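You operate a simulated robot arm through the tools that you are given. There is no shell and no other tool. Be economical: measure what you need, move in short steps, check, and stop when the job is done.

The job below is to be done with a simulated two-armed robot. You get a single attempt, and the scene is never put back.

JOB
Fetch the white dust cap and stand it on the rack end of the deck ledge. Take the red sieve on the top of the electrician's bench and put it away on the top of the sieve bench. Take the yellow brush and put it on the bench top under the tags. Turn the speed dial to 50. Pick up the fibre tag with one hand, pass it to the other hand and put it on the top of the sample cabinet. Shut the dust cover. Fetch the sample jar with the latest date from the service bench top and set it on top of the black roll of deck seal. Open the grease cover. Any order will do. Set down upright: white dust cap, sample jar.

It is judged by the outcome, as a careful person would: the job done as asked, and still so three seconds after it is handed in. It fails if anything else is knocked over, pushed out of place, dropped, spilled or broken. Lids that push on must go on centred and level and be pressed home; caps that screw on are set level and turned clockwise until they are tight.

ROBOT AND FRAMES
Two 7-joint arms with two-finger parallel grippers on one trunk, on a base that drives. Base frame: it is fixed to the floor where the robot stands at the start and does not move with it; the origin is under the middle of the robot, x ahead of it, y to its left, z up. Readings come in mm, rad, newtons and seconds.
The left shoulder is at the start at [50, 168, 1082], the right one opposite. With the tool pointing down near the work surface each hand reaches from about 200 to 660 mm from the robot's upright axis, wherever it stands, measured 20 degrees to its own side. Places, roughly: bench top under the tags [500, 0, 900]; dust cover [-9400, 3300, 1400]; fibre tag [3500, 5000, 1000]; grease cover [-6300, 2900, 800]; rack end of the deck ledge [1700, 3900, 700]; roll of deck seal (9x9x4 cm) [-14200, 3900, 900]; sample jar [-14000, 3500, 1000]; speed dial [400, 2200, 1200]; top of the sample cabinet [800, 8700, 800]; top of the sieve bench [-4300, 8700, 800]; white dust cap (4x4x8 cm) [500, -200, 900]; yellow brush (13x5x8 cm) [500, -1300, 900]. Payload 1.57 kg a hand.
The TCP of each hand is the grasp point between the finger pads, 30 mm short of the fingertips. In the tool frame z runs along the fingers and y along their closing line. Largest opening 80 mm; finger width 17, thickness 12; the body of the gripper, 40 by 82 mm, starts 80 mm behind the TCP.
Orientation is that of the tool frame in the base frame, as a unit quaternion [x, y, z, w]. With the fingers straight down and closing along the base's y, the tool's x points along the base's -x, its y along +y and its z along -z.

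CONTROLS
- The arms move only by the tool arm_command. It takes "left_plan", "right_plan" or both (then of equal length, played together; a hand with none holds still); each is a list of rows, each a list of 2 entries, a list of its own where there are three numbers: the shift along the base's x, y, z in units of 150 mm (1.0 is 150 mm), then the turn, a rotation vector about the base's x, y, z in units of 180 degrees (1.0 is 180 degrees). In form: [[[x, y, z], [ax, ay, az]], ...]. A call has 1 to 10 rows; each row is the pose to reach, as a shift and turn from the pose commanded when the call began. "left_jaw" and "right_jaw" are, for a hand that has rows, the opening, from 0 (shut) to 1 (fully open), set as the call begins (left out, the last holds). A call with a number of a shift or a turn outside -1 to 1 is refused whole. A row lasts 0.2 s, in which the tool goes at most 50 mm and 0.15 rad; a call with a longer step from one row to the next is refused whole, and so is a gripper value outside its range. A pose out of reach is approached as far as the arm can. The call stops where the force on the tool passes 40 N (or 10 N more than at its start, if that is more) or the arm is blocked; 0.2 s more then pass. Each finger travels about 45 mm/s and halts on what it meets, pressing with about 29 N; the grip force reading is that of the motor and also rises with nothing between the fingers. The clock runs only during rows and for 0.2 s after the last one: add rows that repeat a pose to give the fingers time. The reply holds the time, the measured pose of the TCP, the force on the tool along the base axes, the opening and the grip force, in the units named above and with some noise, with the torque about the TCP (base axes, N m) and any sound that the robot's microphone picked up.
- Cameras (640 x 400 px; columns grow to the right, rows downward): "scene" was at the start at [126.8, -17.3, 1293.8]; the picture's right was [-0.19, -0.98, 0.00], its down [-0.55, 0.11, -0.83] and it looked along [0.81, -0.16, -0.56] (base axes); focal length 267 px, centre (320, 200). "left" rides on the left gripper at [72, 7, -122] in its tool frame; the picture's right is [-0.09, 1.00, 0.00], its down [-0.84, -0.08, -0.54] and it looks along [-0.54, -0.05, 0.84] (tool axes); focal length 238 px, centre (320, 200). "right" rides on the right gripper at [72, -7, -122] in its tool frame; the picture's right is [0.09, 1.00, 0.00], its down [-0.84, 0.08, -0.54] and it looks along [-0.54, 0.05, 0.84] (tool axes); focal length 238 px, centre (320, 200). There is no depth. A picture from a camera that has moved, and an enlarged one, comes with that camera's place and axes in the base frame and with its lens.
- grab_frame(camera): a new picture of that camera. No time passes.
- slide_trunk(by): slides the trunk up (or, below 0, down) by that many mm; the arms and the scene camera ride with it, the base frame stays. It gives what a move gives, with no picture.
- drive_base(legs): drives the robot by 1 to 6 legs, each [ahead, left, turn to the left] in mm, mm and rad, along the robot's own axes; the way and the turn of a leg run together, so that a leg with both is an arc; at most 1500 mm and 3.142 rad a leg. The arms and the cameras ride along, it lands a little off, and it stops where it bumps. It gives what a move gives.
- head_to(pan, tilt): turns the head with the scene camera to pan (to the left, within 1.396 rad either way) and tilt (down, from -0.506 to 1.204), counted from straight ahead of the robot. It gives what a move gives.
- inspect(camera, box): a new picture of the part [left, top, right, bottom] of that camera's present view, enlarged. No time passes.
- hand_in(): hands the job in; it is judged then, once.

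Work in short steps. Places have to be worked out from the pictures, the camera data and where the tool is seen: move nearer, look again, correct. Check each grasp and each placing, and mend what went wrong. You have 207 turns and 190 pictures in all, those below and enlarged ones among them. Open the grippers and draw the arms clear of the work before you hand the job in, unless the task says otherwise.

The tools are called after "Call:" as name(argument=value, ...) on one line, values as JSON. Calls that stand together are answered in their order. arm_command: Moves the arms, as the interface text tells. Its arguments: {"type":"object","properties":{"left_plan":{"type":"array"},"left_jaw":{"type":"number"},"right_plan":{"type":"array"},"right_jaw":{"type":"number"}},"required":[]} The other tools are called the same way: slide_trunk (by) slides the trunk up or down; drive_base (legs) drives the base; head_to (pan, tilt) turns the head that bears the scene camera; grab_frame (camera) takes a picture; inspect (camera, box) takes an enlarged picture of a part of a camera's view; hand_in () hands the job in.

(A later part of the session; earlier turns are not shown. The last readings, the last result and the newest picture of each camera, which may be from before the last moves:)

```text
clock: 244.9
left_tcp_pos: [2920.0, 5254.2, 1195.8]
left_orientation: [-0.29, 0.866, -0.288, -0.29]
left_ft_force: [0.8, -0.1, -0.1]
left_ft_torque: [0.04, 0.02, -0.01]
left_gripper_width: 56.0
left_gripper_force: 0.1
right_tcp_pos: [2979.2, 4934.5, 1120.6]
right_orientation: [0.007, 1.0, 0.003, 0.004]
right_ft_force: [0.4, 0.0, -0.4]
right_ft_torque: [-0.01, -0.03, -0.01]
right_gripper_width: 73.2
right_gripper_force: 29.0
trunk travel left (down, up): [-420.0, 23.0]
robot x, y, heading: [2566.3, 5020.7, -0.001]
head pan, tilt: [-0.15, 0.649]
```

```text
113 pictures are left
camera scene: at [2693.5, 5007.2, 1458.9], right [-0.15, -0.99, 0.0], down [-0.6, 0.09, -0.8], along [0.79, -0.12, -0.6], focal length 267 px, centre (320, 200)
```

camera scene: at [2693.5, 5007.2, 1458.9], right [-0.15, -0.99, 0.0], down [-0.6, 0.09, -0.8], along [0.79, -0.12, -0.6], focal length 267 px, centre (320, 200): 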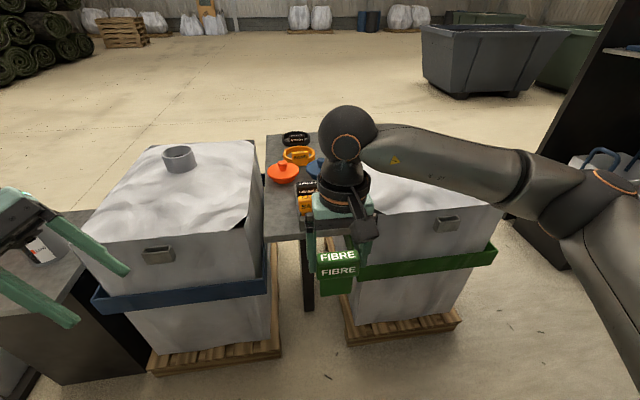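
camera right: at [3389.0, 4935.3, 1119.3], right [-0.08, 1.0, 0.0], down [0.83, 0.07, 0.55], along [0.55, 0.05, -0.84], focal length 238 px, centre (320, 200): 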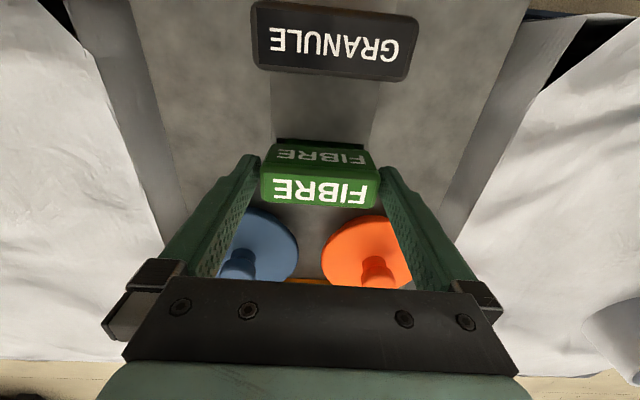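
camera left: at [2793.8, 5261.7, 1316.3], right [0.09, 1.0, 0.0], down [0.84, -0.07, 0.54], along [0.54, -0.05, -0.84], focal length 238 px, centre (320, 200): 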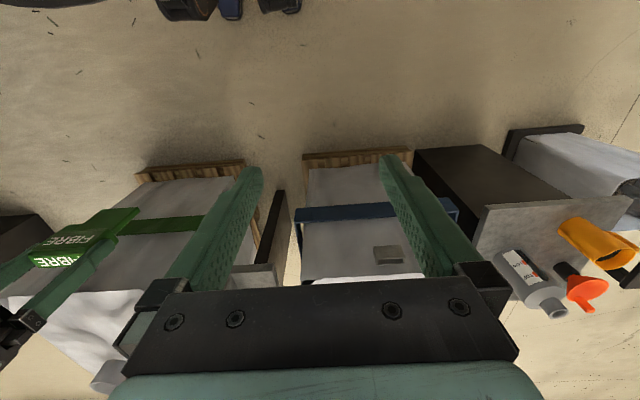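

The first half went fine; I do the second half with legal steps.

Call:
arm_command(left_plan=[[[0.05, 0, -0.1], [-0.0274, 0.0274, 0.0274]], [[0.1, 0, -0.2], [-0.0548, 0.0548, 0.0548]], [[0.15, 0, -0.3], [-0.0822, 0.0822, 0.0822]], [[0.2, 0, -0.4], [-0.1096, 0.1096, 0.1096]], [[0.25, 0, -0.5], [-0.137, 0.137, 0.137]], [[0.3, 0, -0.6], [-0.1644, 0.1644, 0.1644]], [[0.35, 0, -0.7], [-0.1918, 0.1918, 0.1918]], [[0.39, 0, -0.8], [-0.193, 0.193, 0.193]]])

Call:
grab_frame(camera="scene")

Call:
grab_frame(camera="left")

```text
clock: 246.7
left_tcp_pos: [2976.1, 5254.3, 1074.2]
left_orientation: [0.502, -0.497, 0.499, 0.502]
left_ft_force: [1.5, -0.1, 0.9]
left_ft_torque: [0.0, 0.03, -0.03]
left_gripper_width: 56.1
left_gripper_force: 0.0
right_tcp_pos: [2980.1, 4933.1, 1121.2]
right_orientation: [0.008, 1.0, 0.002, 0.005]
right_ft_force: [0.4, -0.1, 0.7]
right_ft_torque: [-0.01, 0.02, -0.04]
right_gripper_width: 73.1
right_gripper_force: 28.6
trunk travel left (down, up): [-420.0, 23.0]
robot x, y, heading: [2568.1, 5018.6, 0.003]
head pan, tilt: [-0.15, 0.649]
```

```text
112 pictures are left
camera scene: at [2693.6, 5006.9, 1458.9], right [-0.15, -0.99, 0.0], down [-0.6, 0.09, -0.8], along [0.79, -0.12, -0.6], focal length 267 px, centre (320, 200)
```

scene: 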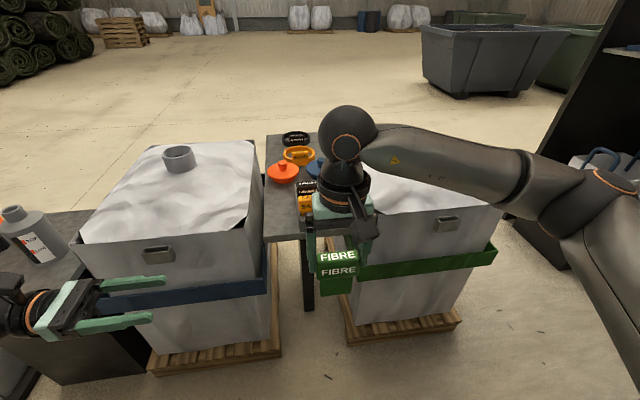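

```text
111 pictures are left
camera left: at [2969.2, 5378.7, 1145.5], right [-1.0, 0.0, -0.09], down [0.07, 0.54, -0.84], along [0.05, -0.84, -0.54], focal length 238 px, centre (320, 200)
```

left: 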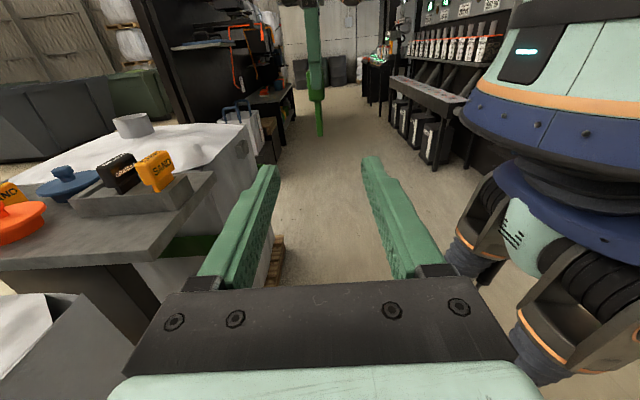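

Orientation is right. I zoom on the tag seen edge-on by the left camera.

Call:
inspect(camera="left", box=[270, 0, 370, 150])

```text
2.67 times, centred on (320, 75) of left
camera zoom: at [2969.2, 5378.7, 1145.5], right [-1.0, 0.0, -0.09], down [0.07, 0.54, -0.84], along [0.05, -0.84, -0.54], focal length 636 px, centre (320, 533)
```

zoom: 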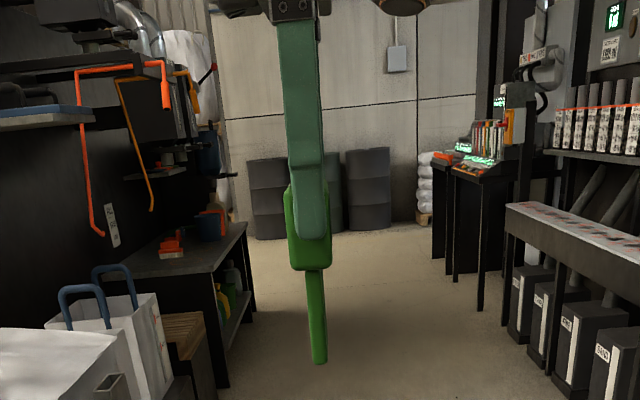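

Stem centre ≈[2982, 4934, 1042], ~13 mm thick. I bring the left hand in along −y.

Call:
arm_command(left_plan=[[[0.04, 0, -0.21], [0, 0, 0]], [[0.04, -0.3, -0.213], [0, 0, 0]], [[0.04, -0.6, -0.213], [0, 0, 0]], [[0.04, -0.9, -0.213], [0, 0, 0]], [[0.04, -1, -0.213], [0, 0, 0]]])

Call:
arm_command(left_plan=[[[0, -0.3, 0], [0, 0, 0]], [[0, -0.5, 0], [0, 0, 0]], [[0, -0.6, 0], [0, 0, 0]], [[0, -0.6, 0], [0, 0, 0]]])

Call:
grab_frame(camera="left")

Call:
grab_frame(camera="scene")

```text
clock: 247.9
left_tcp_pos: [2985.7, 5103.8, 1046.1]
left_orientation: [0.501, -0.499, 0.499, 0.502]
left_ft_force: [-0.2, 0.3, -0.2]
left_ft_torque: [0.01, 0.0, 0.03]
left_gripper_width: 56.1
left_gripper_force: 0.0
right_tcp_pos: [2978.8, 4936.0, 1120.3]
right_orientation: [0.007, 1.0, 0.004, 0.006]
right_ft_force: [0.1, -1.3, -0.5]
right_ft_torque: [-0.01, 0.01, 0.0]
right_gripper_width: 73.0
right_gripper_force: 28.9
trunk travel left (down, up): [-420.0, 23.0]
robot x, y, heading: [2564.8, 5019.5, 0.004]
head pan, tilt: [-0.15, 0.649]
```

```text
clock: 248.9
left_tcp_pos: [2983.3, 5013.9, 1043.4]
left_orientation: [0.501, -0.498, 0.499, 0.502]
left_ft_force: [0.1, 0.3, -0.1]
left_ft_torque: [0.0, -0.01, 0.01]
left_gripper_width: 55.9
left_gripper_force: 0.1
right_tcp_pos: [2979.8, 4934.3, 1120.7]
right_orientation: [0.007, 1.0, 0.003, 0.004]
right_ft_force: [-0.4, 0.1, -0.8]
right_ft_torque: [0.0, -0.01, -0.01]
right_gripper_width: 73.1
right_gripper_force: 29.1
trunk travel left (down, up): [-420.0, 23.0]
robot x, y, heading: [2563.1, 5019.1, 0.0]
head pan, tilt: [-0.15, 0.649]
```

```text
109 pictures are left
camera left: at [2976.5, 5136.3, 1113.9], right [-1.0, 0.0, -0.09], down [0.07, 0.54, -0.84], along [0.05, -0.84, -0.54], focal length 238 px, centre (320, 200)
```

left: 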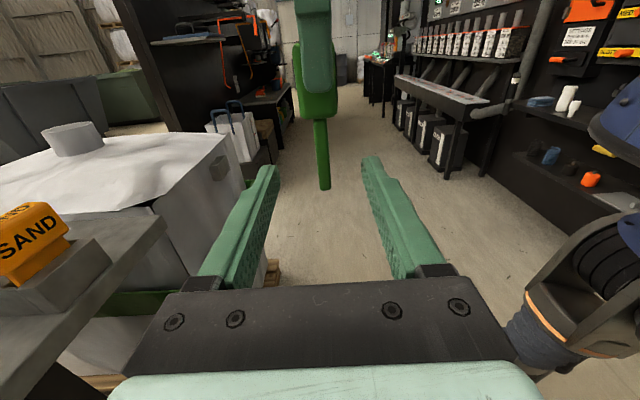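

```text
108 pictures are left
camera scene: at [2693.3, 5007.1, 1458.9], right [-0.15, -0.99, 0.0], down [-0.6, 0.09, -0.8], along [0.79, -0.12, -0.6], focal length 267 px, centre (320, 200)
```

scene: 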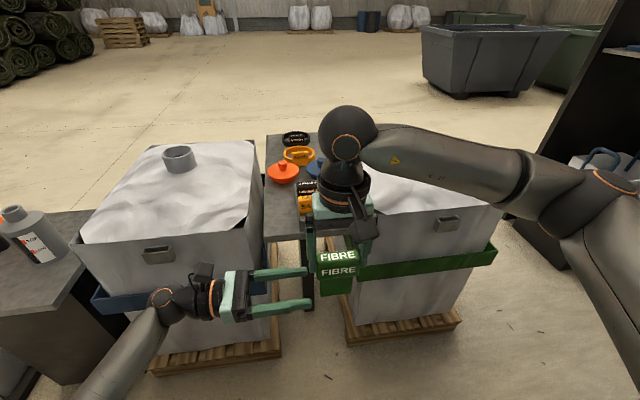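

Aligned (stem at x≈2982, z≈1043). I advance 66 mm more and close the left hand.

Call:
arm_command(left_plan=[[[-0.005, -0.15, 0], [0, 0, 0]], [[-0.005, -0.3, 0], [0, 0, 0]], [[-0.005, -0.44, 0], [0, 0, 0]]])

Call:
grab_frame(camera="left")

```text
clock: 249.7
left_tcp_pos: [2982.9, 4946.9, 1043.2]
left_orientation: [0.501, -0.499, 0.498, 0.502]
left_ft_force: [-0.5, 0.1, 0.4]
left_ft_torque: [-0.02, 0.0, 0.01]
left_gripper_width: 56.0
left_gripper_force: 0.1
right_tcp_pos: [2979.3, 4935.0, 1120.4]
right_orientation: [0.007, 1.0, 0.003, 0.005]
right_ft_force: [-0.4, 0.5, -0.4]
right_ft_torque: [0.02, -0.01, 0.0]
right_gripper_width: 73.5
right_gripper_force: 28.9
trunk travel left (down, up): [-420.0, 23.0]
robot x, y, heading: [2567.8, 5019.9, 0.004]
head pan, tilt: [-0.15, 0.649]
```

```text
107 pictures are left
camera left: at [2975.3, 5070.7, 1113.9], right [-1.0, 0.0, -0.09], down [0.07, 0.54, -0.84], along [0.05, -0.84, -0.54], focal length 238 px, centre (320, 200)
```

left: 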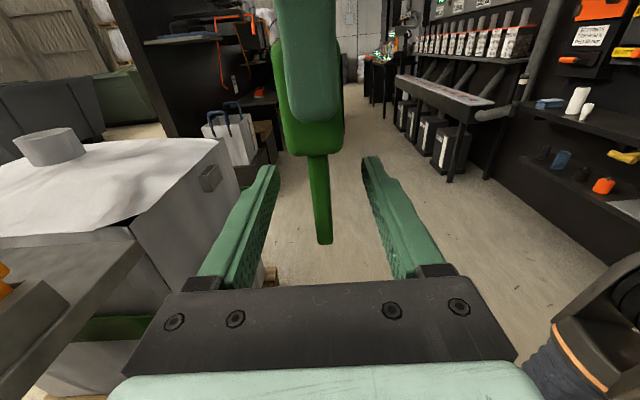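

Call:
arm_command(left_plan=[[[0, 0, 0], [0, 0, 0]], [[0, 0, 0], [0, 0, 0]], [[0, 0, 0], [0, 0, 0]], [[0, 0, 0], [0, 0, 0]]], left_jaw=0)

Call:
grab_frame(camera="left")

```text
clock: 250.7
left_tcp_pos: [2981.1, 4947.5, 1042.6]
left_orientation: [0.5, -0.499, 0.498, 0.502]
left_ft_force: [-2.9, 1.4, 0.7]
left_ft_torque: [0.0, -0.07, -0.49]
left_gripper_width: 9.6
left_gripper_force: 24.2
right_tcp_pos: [2978.2, 4934.2, 1122.4]
right_orientation: [0.005, 1.0, 0.002, 0.005]
right_ft_force: [3.2, -1.1, -1.1]
right_ft_torque: [-0.13, -0.17, 0.4]
right_gripper_width: 73.1
right_gripper_force: 29.0
trunk travel left (down, up): [-420.0, 23.0]
robot x, y, heading: [2566.7, 5019.4, -0.0]
head pan, tilt: [-0.15, 0.649]
```

```text
106 pictures are left
camera left: at [2974.8, 5070.9, 1114.0], right [-1.0, 0.0, -0.09], down [0.08, 0.54, -0.84], along [0.05, -0.84, -0.54], focal length 238 px, centre (320, 200)
```

left: 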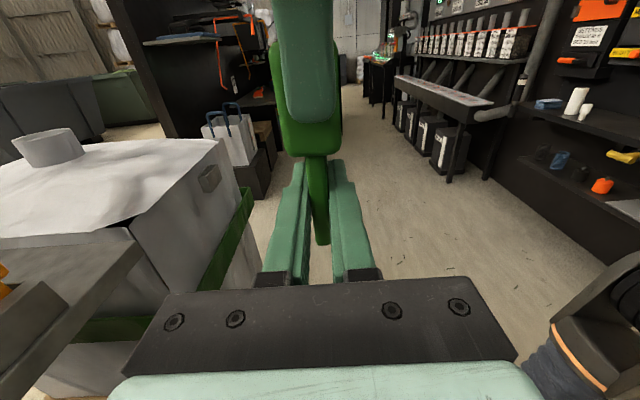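

Left grips the stem (9.6 mm). I open the right hand and lift it clear.

Call:
arm_command(right_plan=[[[0, 0, 0], [0, 0, 0]], [[0, 0, 0], [0, 0, 0]], [[0, 0, 0.1], [0, 0, 0]], [[0, 0, 0.3], [0, 0, 0]], [[0, 0, 0.5], [0, 0, 0]], [[0, -0.2, 0.6], [0, 0, 0]], [[-0.1, -0.5, 0.6], [0, 0, 0]], [[-0.2, -0.8, 0.6], [0, 0, 0]]], right_jaw=1)

Call:
grab_frame(camera="scene")

```text
clock: 252.5
left_tcp_pos: [2981.0, 4947.8, 1043.4]
left_orientation: [0.5, -0.5, 0.499, 0.501]
left_ft_force: [-0.5, 0.3, 0.0]
left_ft_torque: [-0.02, 0.0, 0.01]
left_gripper_width: 9.3
left_gripper_force: 28.0
right_tcp_pos: [2953.2, 4811.5, 1209.8]
right_orientation: [0.007, 1.0, 0.003, 0.005]
right_ft_force: [0.0, -0.5, 1.2]
right_ft_torque: [0.0, 0.0, 0.02]
right_gripper_width: 80.2
right_gripper_force: 0.0
trunk travel left (down, up): [-420.0, 23.0]
robot x, y, heading: [2567.6, 5017.5, 0.003]
head pan, tilt: [-0.15, 0.649]
```

```text
105 pictures are left
camera scene: at [2692.8, 5006.0, 1459.0], right [-0.15, -0.99, 0.0], down [-0.6, 0.09, -0.8], along [0.79, -0.12, -0.6], focal length 267 px, centre (320, 200)
```

scene: 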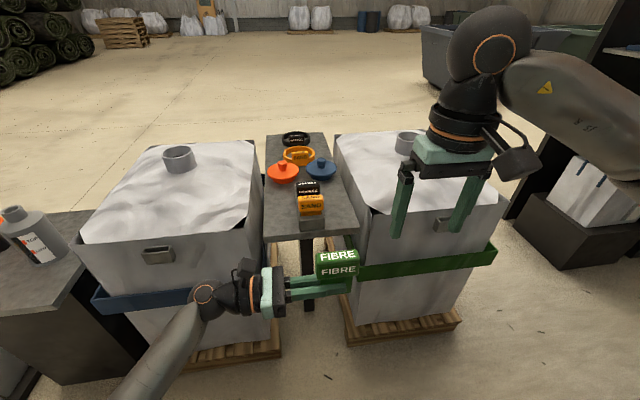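

The tag is passed to the left hand. I now drive back north and west to the sample cabinet.

Call:
drive_base(legs=[[0, 0, 1.57], [1450, -30, 0], [1150, 0, 0], [0, 1450, 0]])

Call:
head_to(pan=0.2, tilt=0.4)

Call:
grab_frame(camera="scene")

```text
clock: 275.9
left_tcp_pos: [1210.9, 8081.6, 1041.9]
left_orientation: [0.706, -0.014, 0.707, 0.018]
left_ft_force: [-0.5, 0.2, -0.5]
left_ft_torque: [0.01, 0.03, 0.01]
left_gripper_width: 9.3
left_gripper_force: 27.7
right_tcp_pos: [1344.4, 8045.1, 1210.4]
right_orientation: [-0.686, 0.728, 0.005, 0.002]
right_ft_force: [0.3, -0.4, -0.3]
right_ft_torque: [-0.01, -0.02, -0.01]
right_gripper_width: 80.2
right_gripper_force: 0.2
trunk travel left (down, up): [-420.0, 23.0]
robot x, y, heading: [1118.8, 7671.8, 1.524]
head pan, tilt: [-0.15, 0.649]
```

```text
clock: 276.7
left_tcp_pos: [1211.8, 8080.9, 1041.9]
left_orientation: [0.707, -0.013, 0.707, 0.017]
left_ft_force: [0.8, -0.3, 0.6]
left_ft_torque: [-0.04, -0.02, 0.01]
left_gripper_width: 9.4
left_gripper_force: 28.0
right_tcp_pos: [1343.9, 8046.4, 1209.3]
right_orientation: [-0.687, 0.727, 0.005, 0.002]
right_ft_force: [-0.2, -0.1, -0.1]
right_ft_torque: [0.0, 0.02, 0.0]
right_gripper_width: 79.7
right_gripper_force: 0.1
trunk travel left (down, up): [-420.0, 23.0]
robot x, y, heading: [1119.3, 7669.7, 1.529]
head pan, tilt: [0.201, 0.4]
```

```text
104 pictures are left
camera scene: at [1108.2, 7801.2, 1481.4], right [0.99, 0.16, 0.0], down [0.06, -0.38, -0.92], along [-0.14, 0.91, -0.39], focal length 267 px, centre (320, 200)
```

scene: 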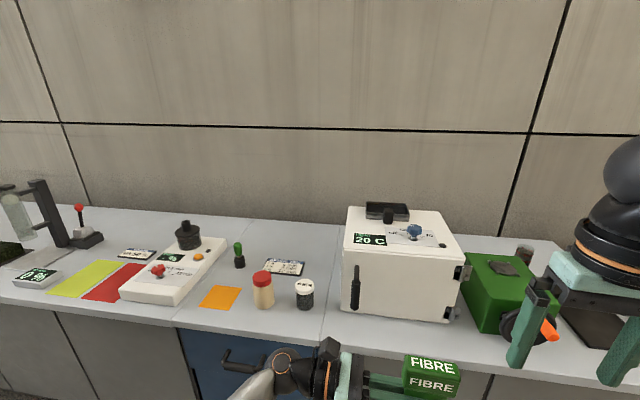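

The sample cabinet is the blue-doored section, x≈570–1030, front edge y≈8340. A free strip lies in front at about [640,8390]. I move the left hand to the robot's left and turn it 82° so the fingers point down.

Call:
arm_command(left_plan=[[[-0.25, 0.01, 0], [0.0019, 0.0455, 0]], [[-0.5, 0.02, 0], [0.0038, 0.091, 0]], [[-0.75, 0.03, 0], [0.0057, 0.1365, 0]], [[-1, 0.04, 0], [0.0076, 0.182, 0]], [[-1, 0.04, 0], [0.0095, 0.2275, 0]], [[-1, 0.04, 0], [0.0114, 0.273, 0]], [[-1, 0.04, 0], [0.0133, 0.3185, 0]], [[-1, 0.04, 0], [0.0152, 0.364, 0]], [[-1, 0.04, 0], [0.0171, 0.4095, 0]], [[-1, 0.04, 0], [0.019, 0.455, 0]]])

Call:
grab_frame(camera="left")

Call:
grab_frame(camera="scene")

```text
clock: 278.9
left_tcp_pos: [1061.3, 8086.0, 1044.0]
left_orientation: [0.997, -0.018, 0.069, 0.003]
left_ft_force: [0.5, 0.2, -0.1]
left_ft_torque: [0.0, 0.03, 0.01]
left_gripper_width: 9.3
left_gripper_force: 27.4
right_tcp_pos: [1345.0, 8046.1, 1210.6]
right_orientation: [-0.687, 0.727, 0.005, 0.001]
right_ft_force: [0.4, 0.6, -0.3]
right_ft_torque: [0.01, -0.02, -0.04]
right_gripper_width: 80.0
right_gripper_force: 0.1
trunk travel left (down, up): [-420.0, 23.0]
robot x, y, heading: [1124.9, 7670.6, 1.53]
head pan, tilt: [0.201, 0.4]
```

```text
103 pictures are left
camera left: at [1114.6, 8080.3, 1173.2], right [-0.13, -0.99, -0.01], down [-0.9, 0.11, 0.42], along [-0.42, 0.06, -0.91], focal length 238 px, centre (320, 200)
```

left: 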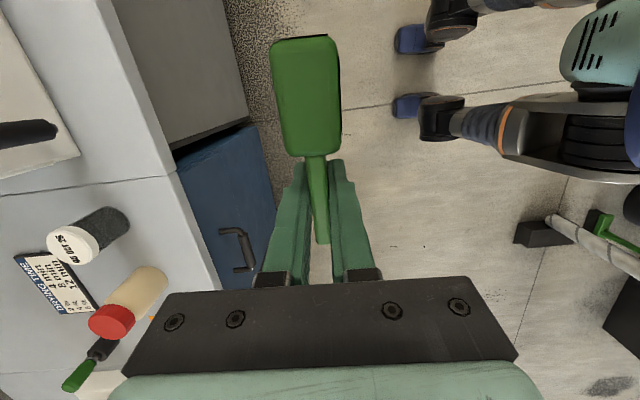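

```text
102 pictures are left
camera scene: at [1108.7, 7801.3, 1481.4], right [0.99, 0.16, 0.0], down [0.06, -0.38, -0.92], along [-0.15, 0.91, -0.39], focal length 267 px, centre (320, 200)
```

scene: 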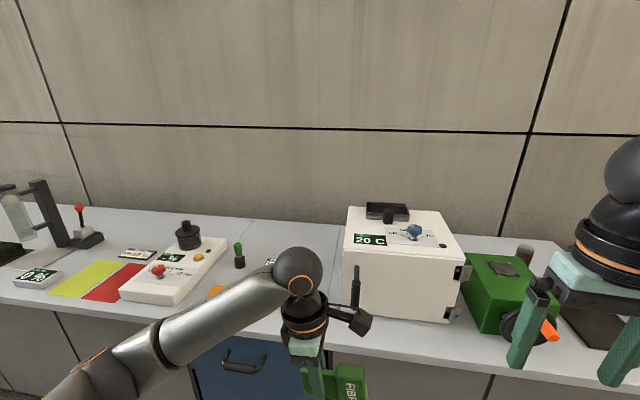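

Works. I drive left/forward so the hand is in front of the spot.

Call:
drive_base(legs=[[190, 425, 0.035]])

Call:
head_to(pan=0.1, tilt=0.65)

Call:
grab_frame(camera="scene")

Call:
grab_frame(camera="left")

```text
clock: 281.8
left_tcp_pos: [614.6, 8285.5, 1043.0]
left_orientation: [0.997, 0.003, 0.071, 0.001]
left_ft_force: [0.8, 0.5, -0.7]
left_ft_torque: [0.02, 0.04, -0.03]
left_gripper_width: 9.4
left_gripper_force: 27.5
right_tcp_pos: [899.7, 8256.7, 1209.7]
right_orientation: [-0.702, 0.712, 0.005, 0.002]
right_ft_force: [0.6, -0.2, 0.1]
right_ft_torque: [0.0, -0.01, 0.02]
right_gripper_width: 80.2
right_gripper_force: 0.0
trunk travel left (down, up): [-420.0, 23.0]
robot x, y, heading: [691.8, 7872.1, 1.573]
head pan, tilt: [0.201, 0.4]
```

```text
clock: 282.5
left_tcp_pos: [616.0, 8285.2, 1042.7]
left_orientation: [0.998, 0.003, 0.07, 0.002]
left_ft_force: [-0.4, -0.1, 0.4]
left_ft_torque: [0.03, 0.04, -0.01]
left_gripper_width: 9.2
left_gripper_force: 27.1
right_tcp_pos: [899.7, 8256.4, 1209.3]
right_orientation: [-0.702, 0.713, 0.005, 0.001]
right_ft_force: [0.1, -0.7, 0.0]
right_ft_torque: [0.02, -0.01, -0.01]
right_gripper_width: 79.9
right_gripper_force: 0.0
trunk travel left (down, up): [-420.0, 23.0]
robot x, y, heading: [694.5, 7877.1, 1.572]
head pan, tilt: [0.099, 0.649]
```

```text
101 pictures are left
camera scene: at [683.7, 7997.7, 1459.0], right [0.99, 0.1, 0.0], down [0.06, -0.6, -0.8], along [-0.08, 0.79, -0.6], focal length 267 px, centre (320, 200)
```

scene: 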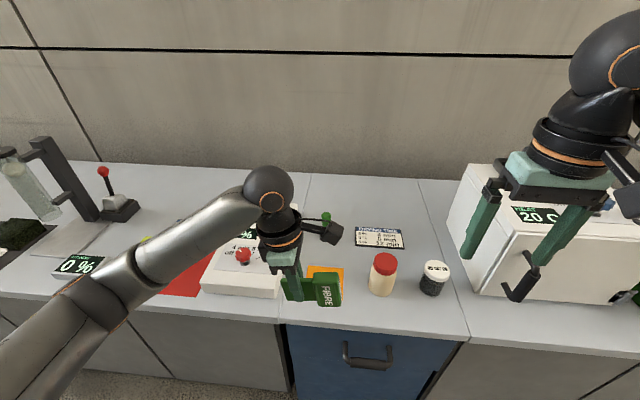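

```text
100 pictures are left
camera left: at [668.1, 8280.9, 1173.4], right [-0.09, -1.0, -0.01], down [-0.91, 0.07, 0.42], along [-0.42, 0.04, -0.91], focal length 238 px, centre (320, 200)
```

left: 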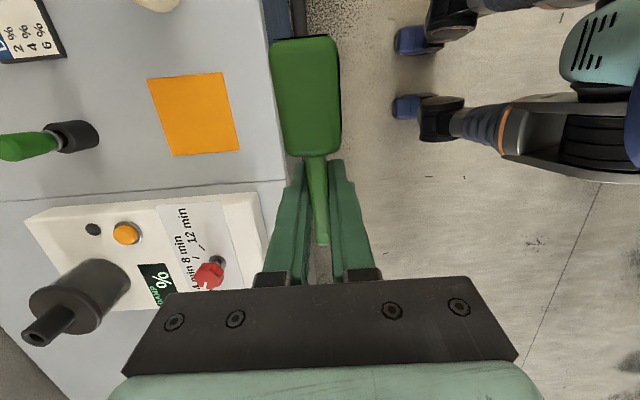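

I place at [690,8385], in front of the card. Move over, then down to z≈890.

Call:
arm_command(left_plan=[[[0.18, 0.22, 0], [0, 0, 0]], [[0.35, 0.45, 0], [0, 0, 0]], [[0.49, 0.66, 0], [0, 0, 0]], [[0.49, 0.66, -0.3], [0, 0, 0]], [[0.49, 0.66, -0.6], [0, 0, 0]], [[0.49, 0.66, -0.9], [0, 0, 0]], [[0.49, 0.66, -1], [0, 0, 0]]])

Call:
grab_frame(camera="scene")

Call:
grab_frame(camera="left")

```text
clock: 284.1
left_tcp_pos: [690.9, 8383.9, 891.8]
left_orientation: [0.998, 0.002, 0.07, 0.002]
left_ft_force: [0.5, 0.4, -0.7]
left_ft_torque: [-0.02, 0.04, 0.01]
left_gripper_width: 9.5
left_gripper_force: 28.2
right_tcp_pos: [899.3, 8256.0, 1209.6]
right_orientation: [-0.702, 0.713, 0.005, 0.002]
right_ft_force: [-0.2, -0.7, -0.5]
right_ft_torque: [0.01, 0.0, -0.02]
right_gripper_width: 79.9
right_gripper_force: 0.1
trunk travel left (down, up): [-420.0, 23.0]
robot x, y, heading: [690.6, 7865.9, 1.566]
head pan, tilt: [0.099, 0.649]
```

```text
99 pictures are left
camera scene: at [683.8, 7997.7, 1458.9], right [1.0, 0.1, 0.0], down [0.06, -0.6, -0.8], along [-0.08, 0.79, -0.6], focal length 267 px, centre (320, 200)
```

scene: 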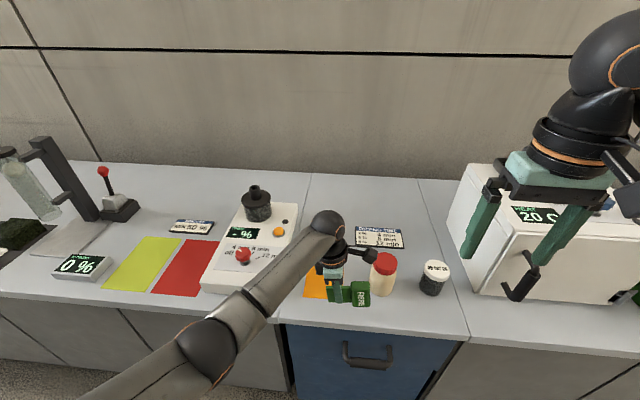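

```text
98 pictures are left
camera left: at [743.7, 8379.3, 1020.8], right [-0.09, -1.0, -0.01], down [-0.9, 0.08, 0.42], along [-0.42, 0.05, -0.91], focal length 238 px, centre (320, 200)
```

left: 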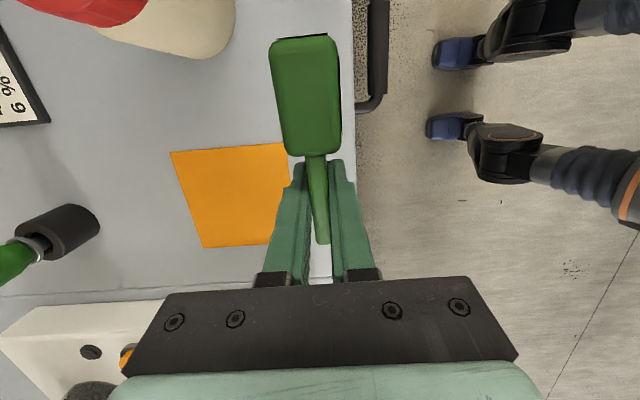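

The bench edge seems ≈8357, so I shift 10 mm further in, then lower and creep to contact.

Call:
arm_command(left_plan=[[[-0.03, 0.07, -0.1], [0, 0, 0]], [[-0.03, 0.07, -0.2], [0, 0, 0]], [[-0.03, 0.07, -0.25], [0, 0, 0]], [[-0.03, 0.07, -0.28], [0, 0, 0]], [[-0.03, 0.07, -0.3], [0, 0, 0]]])

Call:
inspect(camera="scene", box=[270, 200, 430, 330])

```text
clock: 285.3
left_tcp_pos: [685.9, 8394.8, 847.9]
left_orientation: [0.998, 0.002, 0.07, 0.001]
left_ft_force: [0.3, -0.7, -0.3]
left_ft_torque: [-0.01, 0.04, 0.0]
left_gripper_width: 9.2
left_gripper_force: 28.5
right_tcp_pos: [899.8, 8256.3, 1210.1]
right_orientation: [-0.701, 0.713, 0.005, 0.001]
right_ft_force: [-0.1, -0.8, 0.0]
right_ft_torque: [0.01, 0.0, -0.02]
right_gripper_width: 80.0
right_gripper_force: 0.1
trunk travel left (down, up): [-420.0, 23.0]
robot x, y, heading: [695.7, 7868.9, 1.572]
head pan, tilt: [0.099, 0.649]
```

```text
3.08 times, centred on (350, 265) of scene
camera zoom: at [683.7, 7997.7, 1458.9], right [1.0, 0.1, 0.0], down [0.06, -0.6, -0.8], along [-0.08, 0.79, -0.6], focal length 822 px, centre (228, 0)
```

zoom: 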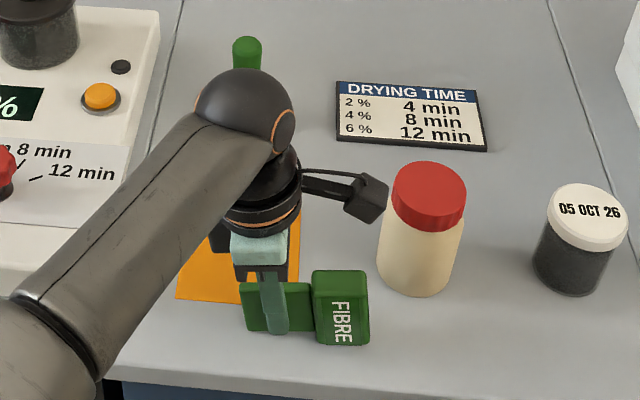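

Not in contact yet; creep further.

Call:
arm_command(left_plan=[[[0, 0, -0.02], [0, 0, 0]], [[0, 0, -0.035], [0, 0, 0]], [[0, 0, -0.05], [0, 0, 0]], [[0, 0, -0.065], [0, 0, 0]], [[0, 0, -0.08], [0, 0, 0]]])

Call:
inspect(camera="scene", box=[270, 200, 430, 330])

```text
clock: 286.5
left_tcp_pos: [685.8, 8396.0, 839.2]
left_orientation: [0.997, 0.0, 0.071, -0.002]
left_ft_force: [1.4, -2.3, 25.3]
left_ft_torque: [-0.17, -0.19, 0.03]
left_gripper_width: 9.4
left_gripper_force: 27.5
right_tcp_pos: [900.2, 8254.3, 1211.5]
right_orientation: [-0.702, 0.713, 0.006, 0.002]
right_ft_force: [-0.1, 0.3, 0.8]
right_ft_torque: [-0.01, 0.01, 0.02]
right_gripper_width: 80.0
right_gripper_force: 0.1
trunk travel left (down, up): [-420.0, 23.0]
robot x, y, heading: [691.2, 7870.5, 1.571]
head pan, tilt: [0.099, 0.649]
```

```text
3.08 times, centred on (350, 265) of scene
camera zoom: at [683.8, 7994.8, 1459.3], right [1.0, 0.1, 0.0], down [0.06, -0.6, -0.8], along [-0.08, 0.79, -0.6], focal length 822 px, centre (228, 0)
```

zoom: 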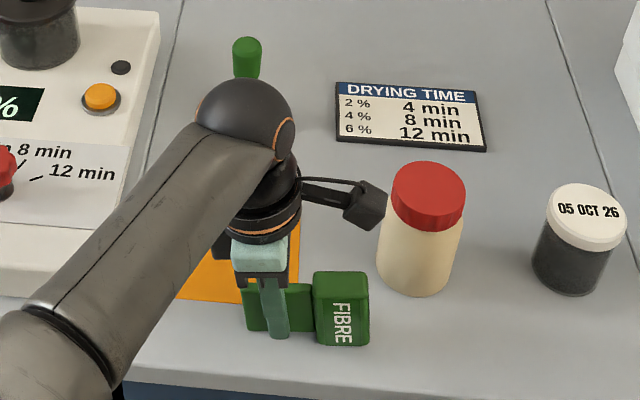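

Contact. I ease off and open the fingers narrowly, then look.

Call:
arm_command(left_plan=[[[0, 0, 0.02], [0, 0, 0]], [[0, 0, 0.02], [0, 0, 0]]])

Call:
arm_command(left_plan=[[[0, 0, 0], [0, 0, 0]], [[0, 0, 0], [0, 0, 0]], [[0, 0, 0], [0, 0, 0]]], left_jaw=0.3)

Call:
inspect(camera="scene", box=[270, 200, 430, 330])

```text
clock: 287.1
left_tcp_pos: [683.8, 8394.1, 839.5]
left_orientation: [0.997, 0.003, 0.072, 0.002]
left_ft_force: [3.1, 2.2, 9.3]
left_ft_torque: [0.12, -0.48, 0.05]
left_gripper_width: 9.5
left_gripper_force: 27.5
right_tcp_pos: [899.8, 8256.0, 1209.5]
right_orientation: [-0.702, 0.712, 0.005, 0.001]
right_ft_force: [0.0, -0.4, 0.1]
right_ft_torque: [-0.02, 0.0, 0.0]
right_gripper_width: 80.0
right_gripper_force: 0.1
trunk travel left (down, up): [-420.0, 23.0]
robot x, y, heading: [690.7, 7872.2, 1.572]
head pan, tilt: [0.099, 0.649]
```

```text
clock: 287.9
left_tcp_pos: [683.1, 8395.5, 840.2]
left_orientation: [0.998, 0.002, 0.071, 0.002]
left_ft_force: [0.4, 0.2, -0.6]
left_ft_torque: [-0.01, 0.05, -0.01]
left_gripper_width: 24.0
left_gripper_force: 0.1
right_tcp_pos: [900.2, 8256.1, 1210.8]
right_orientation: [-0.702, 0.712, 0.005, 0.001]
right_ft_force: [-1.1, -0.8, -0.1]
right_ft_torque: [0.06, -0.02, -0.01]
right_gripper_width: 79.9
right_gripper_force: 0.1
trunk travel left (down, up): [-420.0, 23.0]
robot x, y, heading: [691.5, 7868.7, 1.573]
head pan, tilt: [0.099, 0.649]
```

```text
3.08 times, centred on (350, 265) of scene
camera zoom: at [683.7, 7997.6, 1458.9], right [1.0, 0.1, 0.0], down [0.06, -0.6, -0.8], along [-0.08, 0.79, -0.6], focal length 822 px, centre (228, 0)
```

zoom: 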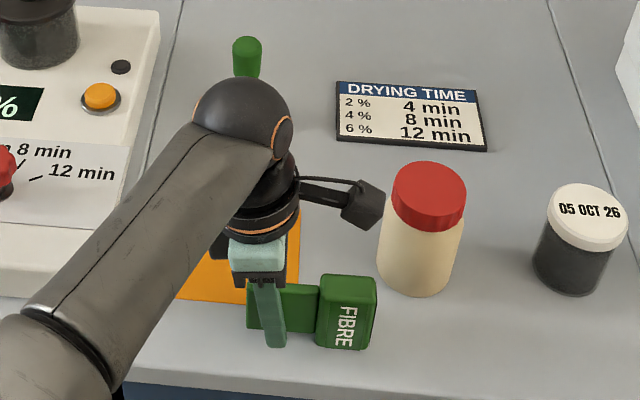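

The tag stands on its edge. I lift the left hand straight up and retract.

Call:
arm_command(left_plan=[[[0, 0, 0.15], [0, 0, 0]], [[0, 0, 0.4], [0, 0, 0]], [[0, 0, 0.7], [0, 0, 0]], [[0, 0, 1], [0, 0, 0]]])

Call:
arm_command(left_plan=[[[0, 0, 0.2], [0, -0.04, 0]], [[0, -0.2, 0.3], [0, -0.04, 0]], [[0, -0.5, 0.3], [0, -0.04, 0]], [[0, -0.8, 0.3], [0, -0.04, 0]], [[0, -1, 0.3], [0, -0.04, 0]]])

Call:
grab_frame(camera="scene")

```text
clock: 288.9
left_tcp_pos: [682.0, 8396.6, 987.4]
left_orientation: [0.998, 0.003, 0.071, 0.001]
left_ft_force: [-0.1, 0.4, 0.5]
left_ft_torque: [0.0, -0.01, 0.02]
left_gripper_width: 24.0
left_gripper_force: 0.0
right_tcp_pos: [899.1, 8256.3, 1210.1]
right_orientation: [-0.701, 0.713, 0.005, 0.001]
right_ft_force: [-0.4, 0.6, -0.4]
right_ft_torque: [0.02, -0.03, -0.01]
right_gripper_width: 80.1
right_gripper_force: 0.0
trunk travel left (down, up): [-420.0, 23.0]
robot x, y, heading: [693.9, 7864.9, 1.571]
head pan, tilt: [0.099, 0.649]
```

```text
clock: 290.1
left_tcp_pos: [687.0, 8243.9, 1036.9]
left_orientation: [0.991, 0.002, 0.133, 0.001]
left_ft_force: [0.5, -0.4, 0.0]
left_ft_torque: [0.0, 0.0, 0.0]
left_gripper_width: 23.7
left_gripper_force: 0.0
right_tcp_pos: [898.7, 8256.3, 1210.6]
right_orientation: [-0.701, 0.713, 0.005, 0.001]
right_ft_force: [0.5, 0.2, -0.5]
right_ft_torque: [-0.01, -0.01, -0.02]
right_gripper_width: 79.8
right_gripper_force: 0.1
trunk travel left (down, up): [-420.0, 23.0]
robot x, y, heading: [694.1, 7873.9, 1.572]
head pan, tilt: [0.099, 0.649]
```

```text
94 pictures are left
camera scene: at [683.6, 7997.4, 1459.0], right [1.0, 0.1, 0.0], down [0.06, -0.6, -0.8], along [-0.08, 0.79, -0.6], focal length 267 px, centre (320, 200)
```

scene: 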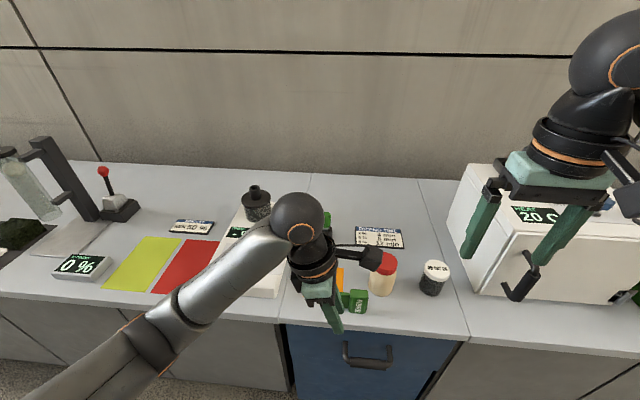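

Tag stands on the cabinet top. Now to the speed dial: drive back west then south to the control cabinet.

Call:
drive_base(legs=[[-200, 0, 0], [0, 1450, 0], [0, 950, 0], [0, 0, -1.57], [0, -1450, 0], [0, -1450, 0]])

Call:
arm_command(left_plan=[[[0, 0, 0], [0, 0, 0]]], left_jaw=1)

```text
clock: 320.8
left_tcp_pos: [-1609.9, 4813.3, 1036.4]
left_orientation: [-0.669, 0.731, -0.089, -0.1]
left_ft_force: [-0.9, 0.3, 0.0]
left_ft_torque: [0.0, 0.0, -0.01]
left_gripper_width: 24.1
left_gripper_force: 0.1
right_tcp_pos: [-1618.5, 4598.6, 1210.3]
right_orientation: [0.055, 0.998, 0.003, 0.004]
right_ft_force: [0.5, -0.4, -0.4]
right_ft_torque: [0.02, 0.01, 0.03]
right_gripper_width: 80.0
right_gripper_force: 0.0
trunk travel left (down, up): [-420.0, 23.0]
robot x, y, heading: [-1983.4, 4842.2, -0.091]
head pan, tilt: [0.099, 0.649]
```

```text
clock: 321.2
left_tcp_pos: [-1609.7, 4812.1, 1036.7]
left_orientation: [-0.668, 0.732, -0.088, -0.1]
left_ft_force: [0.5, 0.5, 0.3]
left_ft_torque: [0.04, 0.01, -0.01]
left_gripper_width: 58.0
left_gripper_force: 0.1
right_tcp_pos: [-1617.9, 4600.7, 1209.9]
right_orientation: [0.055, 0.998, 0.003, 0.004]
right_ft_force: [0.2, 1.6, 0.7]
right_ft_torque: [-0.03, -0.02, 0.0]
right_gripper_width: 79.8
right_gripper_force: 0.0
trunk travel left (down, up): [-420.0, 23.0]
robot x, y, heading: [-1980.8, 4839.3, -0.095]
head pan, tilt: [0.099, 0.649]
```

Call:
drive_base(legs=[[0, 0, 0.093], [0, -1450, 0.02], [0, -1350, 0.02], [1300, 0, 0]])

Call:
head_to(pan=0.2, tilt=0.2)

Call:
grab_frame(camera="scene")

```text
clock: 341.1
left_tcp_pos: [-260.6, 2197.0, 1037.0]
left_orientation: [0.731, -0.669, 0.097, 0.091]
left_ft_force: [0.7, 0.0, -0.5]
left_ft_torque: [0.02, 0.0, 0.01]
left_gripper_width: 79.9
left_gripper_force: 0.1
right_tcp_pos: [-231.5, 1985.2, 1210.3]
right_orientation: [-0.035, 0.999, 0.002, 0.004]
right_ft_force: [-0.2, 0.3, 0.2]
right_ft_torque: [0.0, -0.02, 0.02]
right_gripper_width: 80.1
right_gripper_force: 0.0
trunk travel left (down, up): [-420.0, 23.0]
robot x, y, heading: [-633.6, 2160.5, 0.088]
head pan, tilt: [0.099, 0.649]
```

```text
clock: 342.0
left_tcp_pos: [-260.4, 2196.3, 1036.5]
left_orientation: [0.732, -0.668, 0.097, 0.091]
left_ft_force: [-0.1, 0.2, -1.0]
left_ft_torque: [-0.02, -0.01, -0.05]
left_gripper_width: 79.9
left_gripper_force: 0.0
right_tcp_pos: [-230.6, 1984.5, 1209.5]
right_orientation: [-0.035, 0.999, 0.003, 0.004]
right_ft_force: [0.1, -0.4, 0.1]
right_ft_torque: [-0.01, 0.0, -0.01]
right_gripper_width: 79.9
right_gripper_force: 0.1
trunk travel left (down, up): [-420.0, 23.0]
robot x, y, heading: [-634.7, 2161.5, 0.085]
head pan, tilt: [0.201, 0.201]
```

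```text
93 pictures are left
camera scene: at [-503.5, 2188.4, 1499.9], right [0.28, -0.96, 0.0], down [-0.19, -0.06, -0.98], along [0.94, 0.28, -0.2], focal length 267 px, centre (320, 200)
```

scene: 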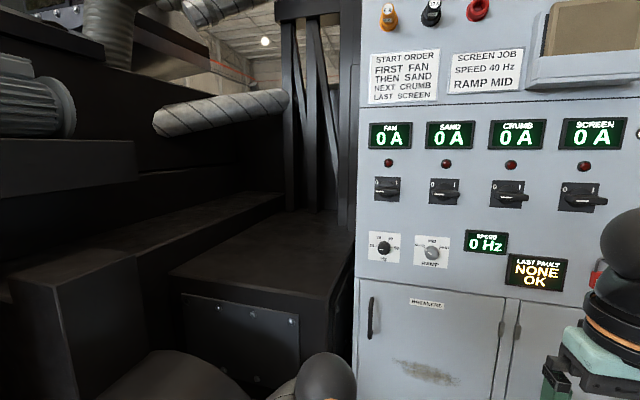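

Two dials are visible; I zoom on them.

Call:
inspect(camera="scene", box=[355, 210, 515, 310])

```text
4.00 times, centred on (435, 260) of scene
camera zoom: at [-503.5, 2188.4, 1499.9], right [0.28, -0.96, 0.0], down [-0.19, -0.06, -0.98], along [0.94, 0.28, -0.2], focal length 1069 px, centre (-140, -40)
```

zoom: 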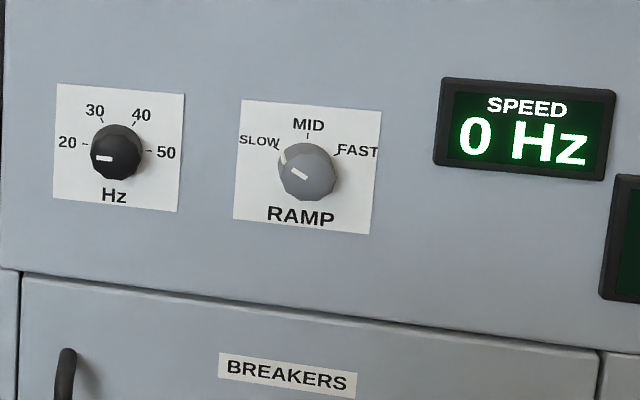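

Speed dial (black knob) at ≈[390,2222,1157]; pointer at 20, 50 is ~165–180° clockwise. I pitch the left hand up so its fingers point at the panel (camera on right), moving it forward meanwhile.

Call:
arm_command(left_plan=[[[0.1, 0, 0.08], [0.0082, -0.0455, 0.0041]], [[0.2, 0, 0.16], [0.0164, -0.091, 0.0082]], [[0.3, 0, 0.24], [0.0246, -0.1365, 0.0123]], [[0.4, 0, 0.32], [0.0328, -0.182, 0.0164]], [[0.5, 0, 0.4], [0.041, -0.2275, 0.0205]], [[0.6, 0, 0.48], [0.0492, -0.273, 0.0246]], [[0.7, 0, 0.56], [0.0574, -0.3185, 0.0287]], [[0.8, 0, 0.64], [0.0656, -0.364, 0.0328]], [[0.8, 0, 0.72], [0.0738, -0.4095, 0.0369]], [[0.8, 0, 0.8], [0.082, -0.455, 0.041]]])

Call:
arm_command(left_plan=[[[0, 0, 0], [0.0068, -0.0378, 0.0034]], [[0, 0, 0], [0.0068, -0.0378, 0.0034]]])

```text
clock: 344.4
left_tcp_pos: [-122.4, 2231.6, 1185.8]
left_orientation: [-0.491, 0.515, -0.458, 0.532]
left_ft_force: [-0.5, -0.5, 0.3]
left_ft_torque: [-0.01, 0.0, -0.01]
left_gripper_width: 79.9
left_gripper_force: 0.0
right_tcp_pos: [-231.2, 1985.0, 1210.0]
right_orientation: [-0.035, 0.999, 0.004, 0.004]
right_ft_force: [0.0, 1.2, 0.7]
right_ft_torque: [-0.02, 0.02, -0.01]
right_gripper_width: 80.1
right_gripper_force: 0.1
trunk travel left (down, up): [-420.0, 23.0]
robot x, y, heading: [-631.4, 2157.5, 0.083]
head pan, tilt: [0.201, 0.201]
stopped in row 10 (left hand): the arm was blocked; the commanded pose is now the measured one
```

```text
clock: 345.2
left_tcp_pos: [-114.4, 2241.9, 1216.3]
left_orientation: [-0.438, 0.467, -0.482, 0.599]
left_ft_force: [0.5, 0.6, -0.2]
left_ft_torque: [0.0, -0.02, -0.01]
left_gripper_width: 79.9
left_gripper_force: 0.0
right_tcp_pos: [-230.9, 1984.6, 1210.1]
right_orientation: [-0.035, 0.999, 0.003, 0.004]
right_ft_force: [-0.4, 0.2, 0.8]
right_ft_torque: [0.0, 0.0, 0.0]
right_gripper_width: 79.9
right_gripper_force: 0.0
trunk travel left (down, up): [-420.0, 23.0]
robot x, y, heading: [-630.7, 2161.8, 0.087]
head pan, tilt: [0.201, 0.201]
stopped in row 2 (left hand): the arm was blocked; the commanded pose is now the measured one
```

The arm reports "blocked". I take a look.

Call:
grab_frame(camera="scene")

Call:
grab_frame(camera="left")

```text
91 pictures are left
camera scene: at [-503.4, 2188.5, 1500.0], right [0.28, -0.96, 0.0], down [-0.19, -0.06, -0.98], along [0.94, 0.28, -0.2], focal length 267 px, centre (320, 200)
```

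scene: 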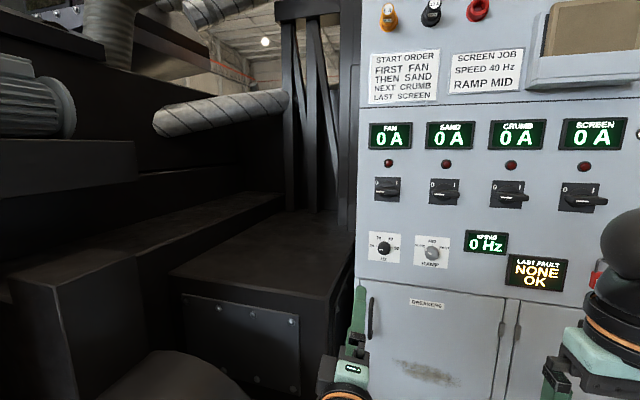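

```text
90 pictures are left
camera left: at [-226.6, 2164.4, 1177.6], right [0.16, 0.24, -0.96], down [-0.63, 0.77, 0.09], along [0.76, 0.59, 0.28], focal length 238 px, centre (320, 200)
```

left: 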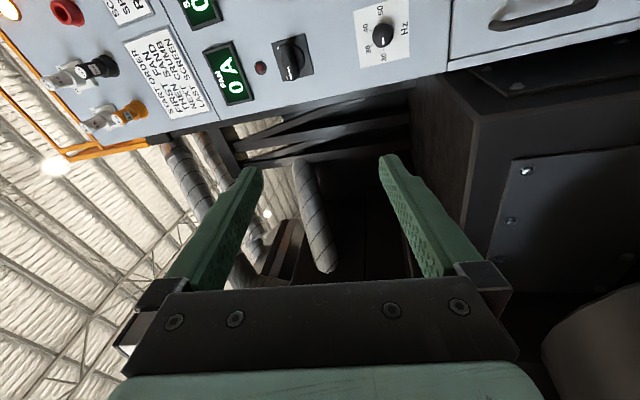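

The hand nearly points forward but got blocked at stretch. I pull back 90 mm and correct the orientation.

Call:
arm_command(left_plan=[[[-0.2, -0.05, -0.1], [-0.011, 0.0143, -0.0068]], [[-0.4, -0.1, -0.2], [-0.022, 0.0286, -0.0135]], [[-0.6, -0.13, -0.3], [-0.033, 0.043, -0.02]], [[-0.7, -0.13, -0.39], [-0.044, 0.057, -0.027]]])

```text
clock: 345.8
left_tcp_pos: [-147.5, 2254.6, 1281.0]
left_orientation: [-0.372, 0.43, -0.491, 0.66]
left_ft_force: [0.0, 0.6, 0.7]
left_ft_torque: [0.0, 0.02, -0.02]
left_gripper_width: 79.9
left_gripper_force: 0.1
right_tcp_pos: [-232.0, 1984.8, 1210.7]
right_orientation: [-0.035, 0.999, 0.004, 0.004]
right_ft_force: [-0.2, -0.3, -0.2]
right_ft_torque: [0.03, 0.01, -0.02]
right_gripper_width: 80.0
right_gripper_force: 0.1
trunk travel left (down, up): [-420.0, 23.0]
robot x, y, heading: [-631.7, 2157.8, 0.083]
head pan, tilt: [0.201, 0.201]
stopped in row 2 (left hand): the arm was blocked; the commanded pose is now the measured one
```

The arm drifted oddly (a joint limit). I unwind by pitching the hand back down.

Call:
arm_command(left_plan=[[[0, 0, 0], [0, 0.04, 0]], [[0, 0, -0.05], [0, 0.08, 0]], [[0, 0, -0.1], [0, 0.12, 0]], [[0, 0, -0.15], [0, 0.16, 0]], [[0, 0, -0.2], [0, 0.2, 0]]])

Call:
head_to(pan=0.8, tilt=0.7)

Call:
grab_frame(camera="scene")

```text
clock: 346.4
left_tcp_pos: [-134.7, 2293.0, 1249.9]
left_orientation: [-0.394, 0.528, -0.367, 0.657]
left_ft_force: [-0.4, -0.2, 0.6]
left_ft_torque: [0.0, -0.02, 0.0]
left_gripper_width: 80.1
left_gripper_force: 0.1
right_tcp_pos: [-231.2, 1985.8, 1210.0]
right_orientation: [-0.035, 0.999, 0.004, 0.005]
right_ft_force: [-0.6, 0.4, 0.1]
right_ft_torque: [-0.02, -0.02, -0.07]
right_gripper_width: 80.0
right_gripper_force: 0.0
trunk travel left (down, up): [-420.0, 23.0]
robot x, y, heading: [-634.9, 2156.5, 0.081]
head pan, tilt: [0.201, 0.201]
stopped in row 3 (left hand): the arm was blocked; the commanded pose is now the measured one
```

```text
clock: 347.4
left_tcp_pos: [-136.9, 2292.9, 1247.9]
left_orientation: [-0.395, 0.528, -0.366, 0.656]
left_ft_force: [0.1, 0.1, -0.6]
left_ft_torque: [0.01, 0.02, -0.03]
left_gripper_width: 80.0
left_gripper_force: 0.1
right_tcp_pos: [-231.5, 1985.0, 1210.6]
right_orientation: [-0.035, 0.999, 0.004, 0.004]
right_ft_force: [-0.9, -0.1, -0.7]
right_ft_torque: [-0.01, 0.02, 0.01]
right_gripper_width: 80.1
right_gripper_force: 0.1
trunk travel left (down, up): [-420.0, 23.0]
robot x, y, heading: [-634.0, 2159.0, 0.083]
head pan, tilt: [0.799, 0.7]
```

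```text
89 pictures are left
camera scene: at [-539.0, 2227.8, 1454.6], right [0.77, -0.63, 0.0], down [-0.41, -0.5, -0.77], along [0.49, 0.59, -0.64], focal length 267 px, centre (320, 200)
```

scene: 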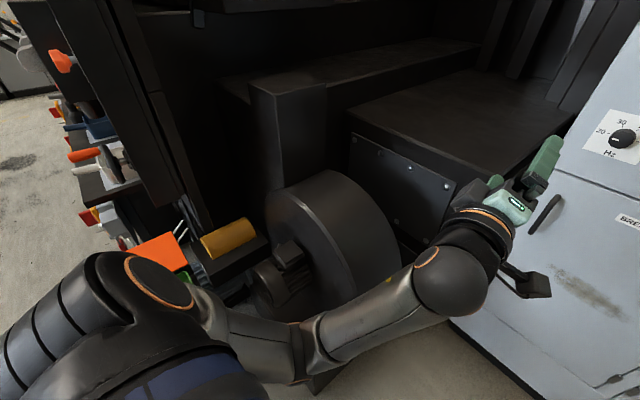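

The left elbow is up against the fan machinery. I drive the base right and back to free it.

Call:
drive_base(legs=[[-60, -380, -0.085]])

Call:
grab_frame(camera="scene")

```text
clock: 349.8
left_tcp_pos: [-171.9, 1869.1, 1249.1]
left_orientation: [-0.372, 0.544, -0.395, 0.64]
left_ft_force: [0.1, -0.5, 0.1]
left_ft_torque: [0.0, 0.0, 0.02]
left_gripper_width: 80.0
left_gripper_force: 0.0
right_tcp_pos: [-292.4, 1569.5, 1209.4]
right_orientation: [0.007, 1.0, 0.004, 0.005]
right_ft_force: [0.3, -0.3, -0.2]
right_ft_torque: [-0.04, 0.02, -0.01]
right_gripper_width: 79.9
right_gripper_force: 0.1
trunk travel left (down, up): [-420.0, 23.0]
robot x, y, heading: [-682.1, 1780.7, 0.001]
head pan, tilt: [0.799, 0.7]
```

```text
88 pictures are left
camera scene: at [-578.7, 1838.3, 1454.6], right [0.72, -0.7, 0.0], down [-0.45, -0.46, -0.77], along [0.53, 0.55, -0.64], focal length 267 px, centre (320, 200)
```

scene: 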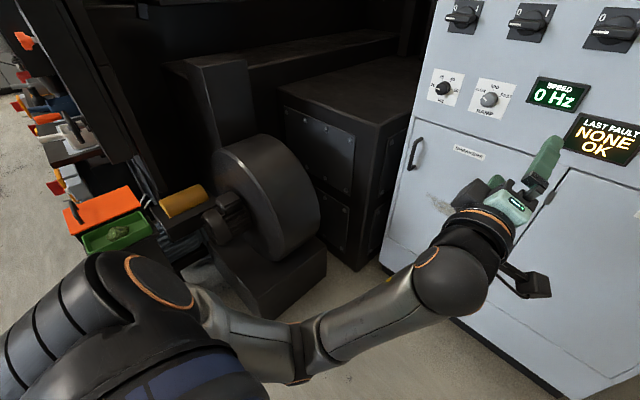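

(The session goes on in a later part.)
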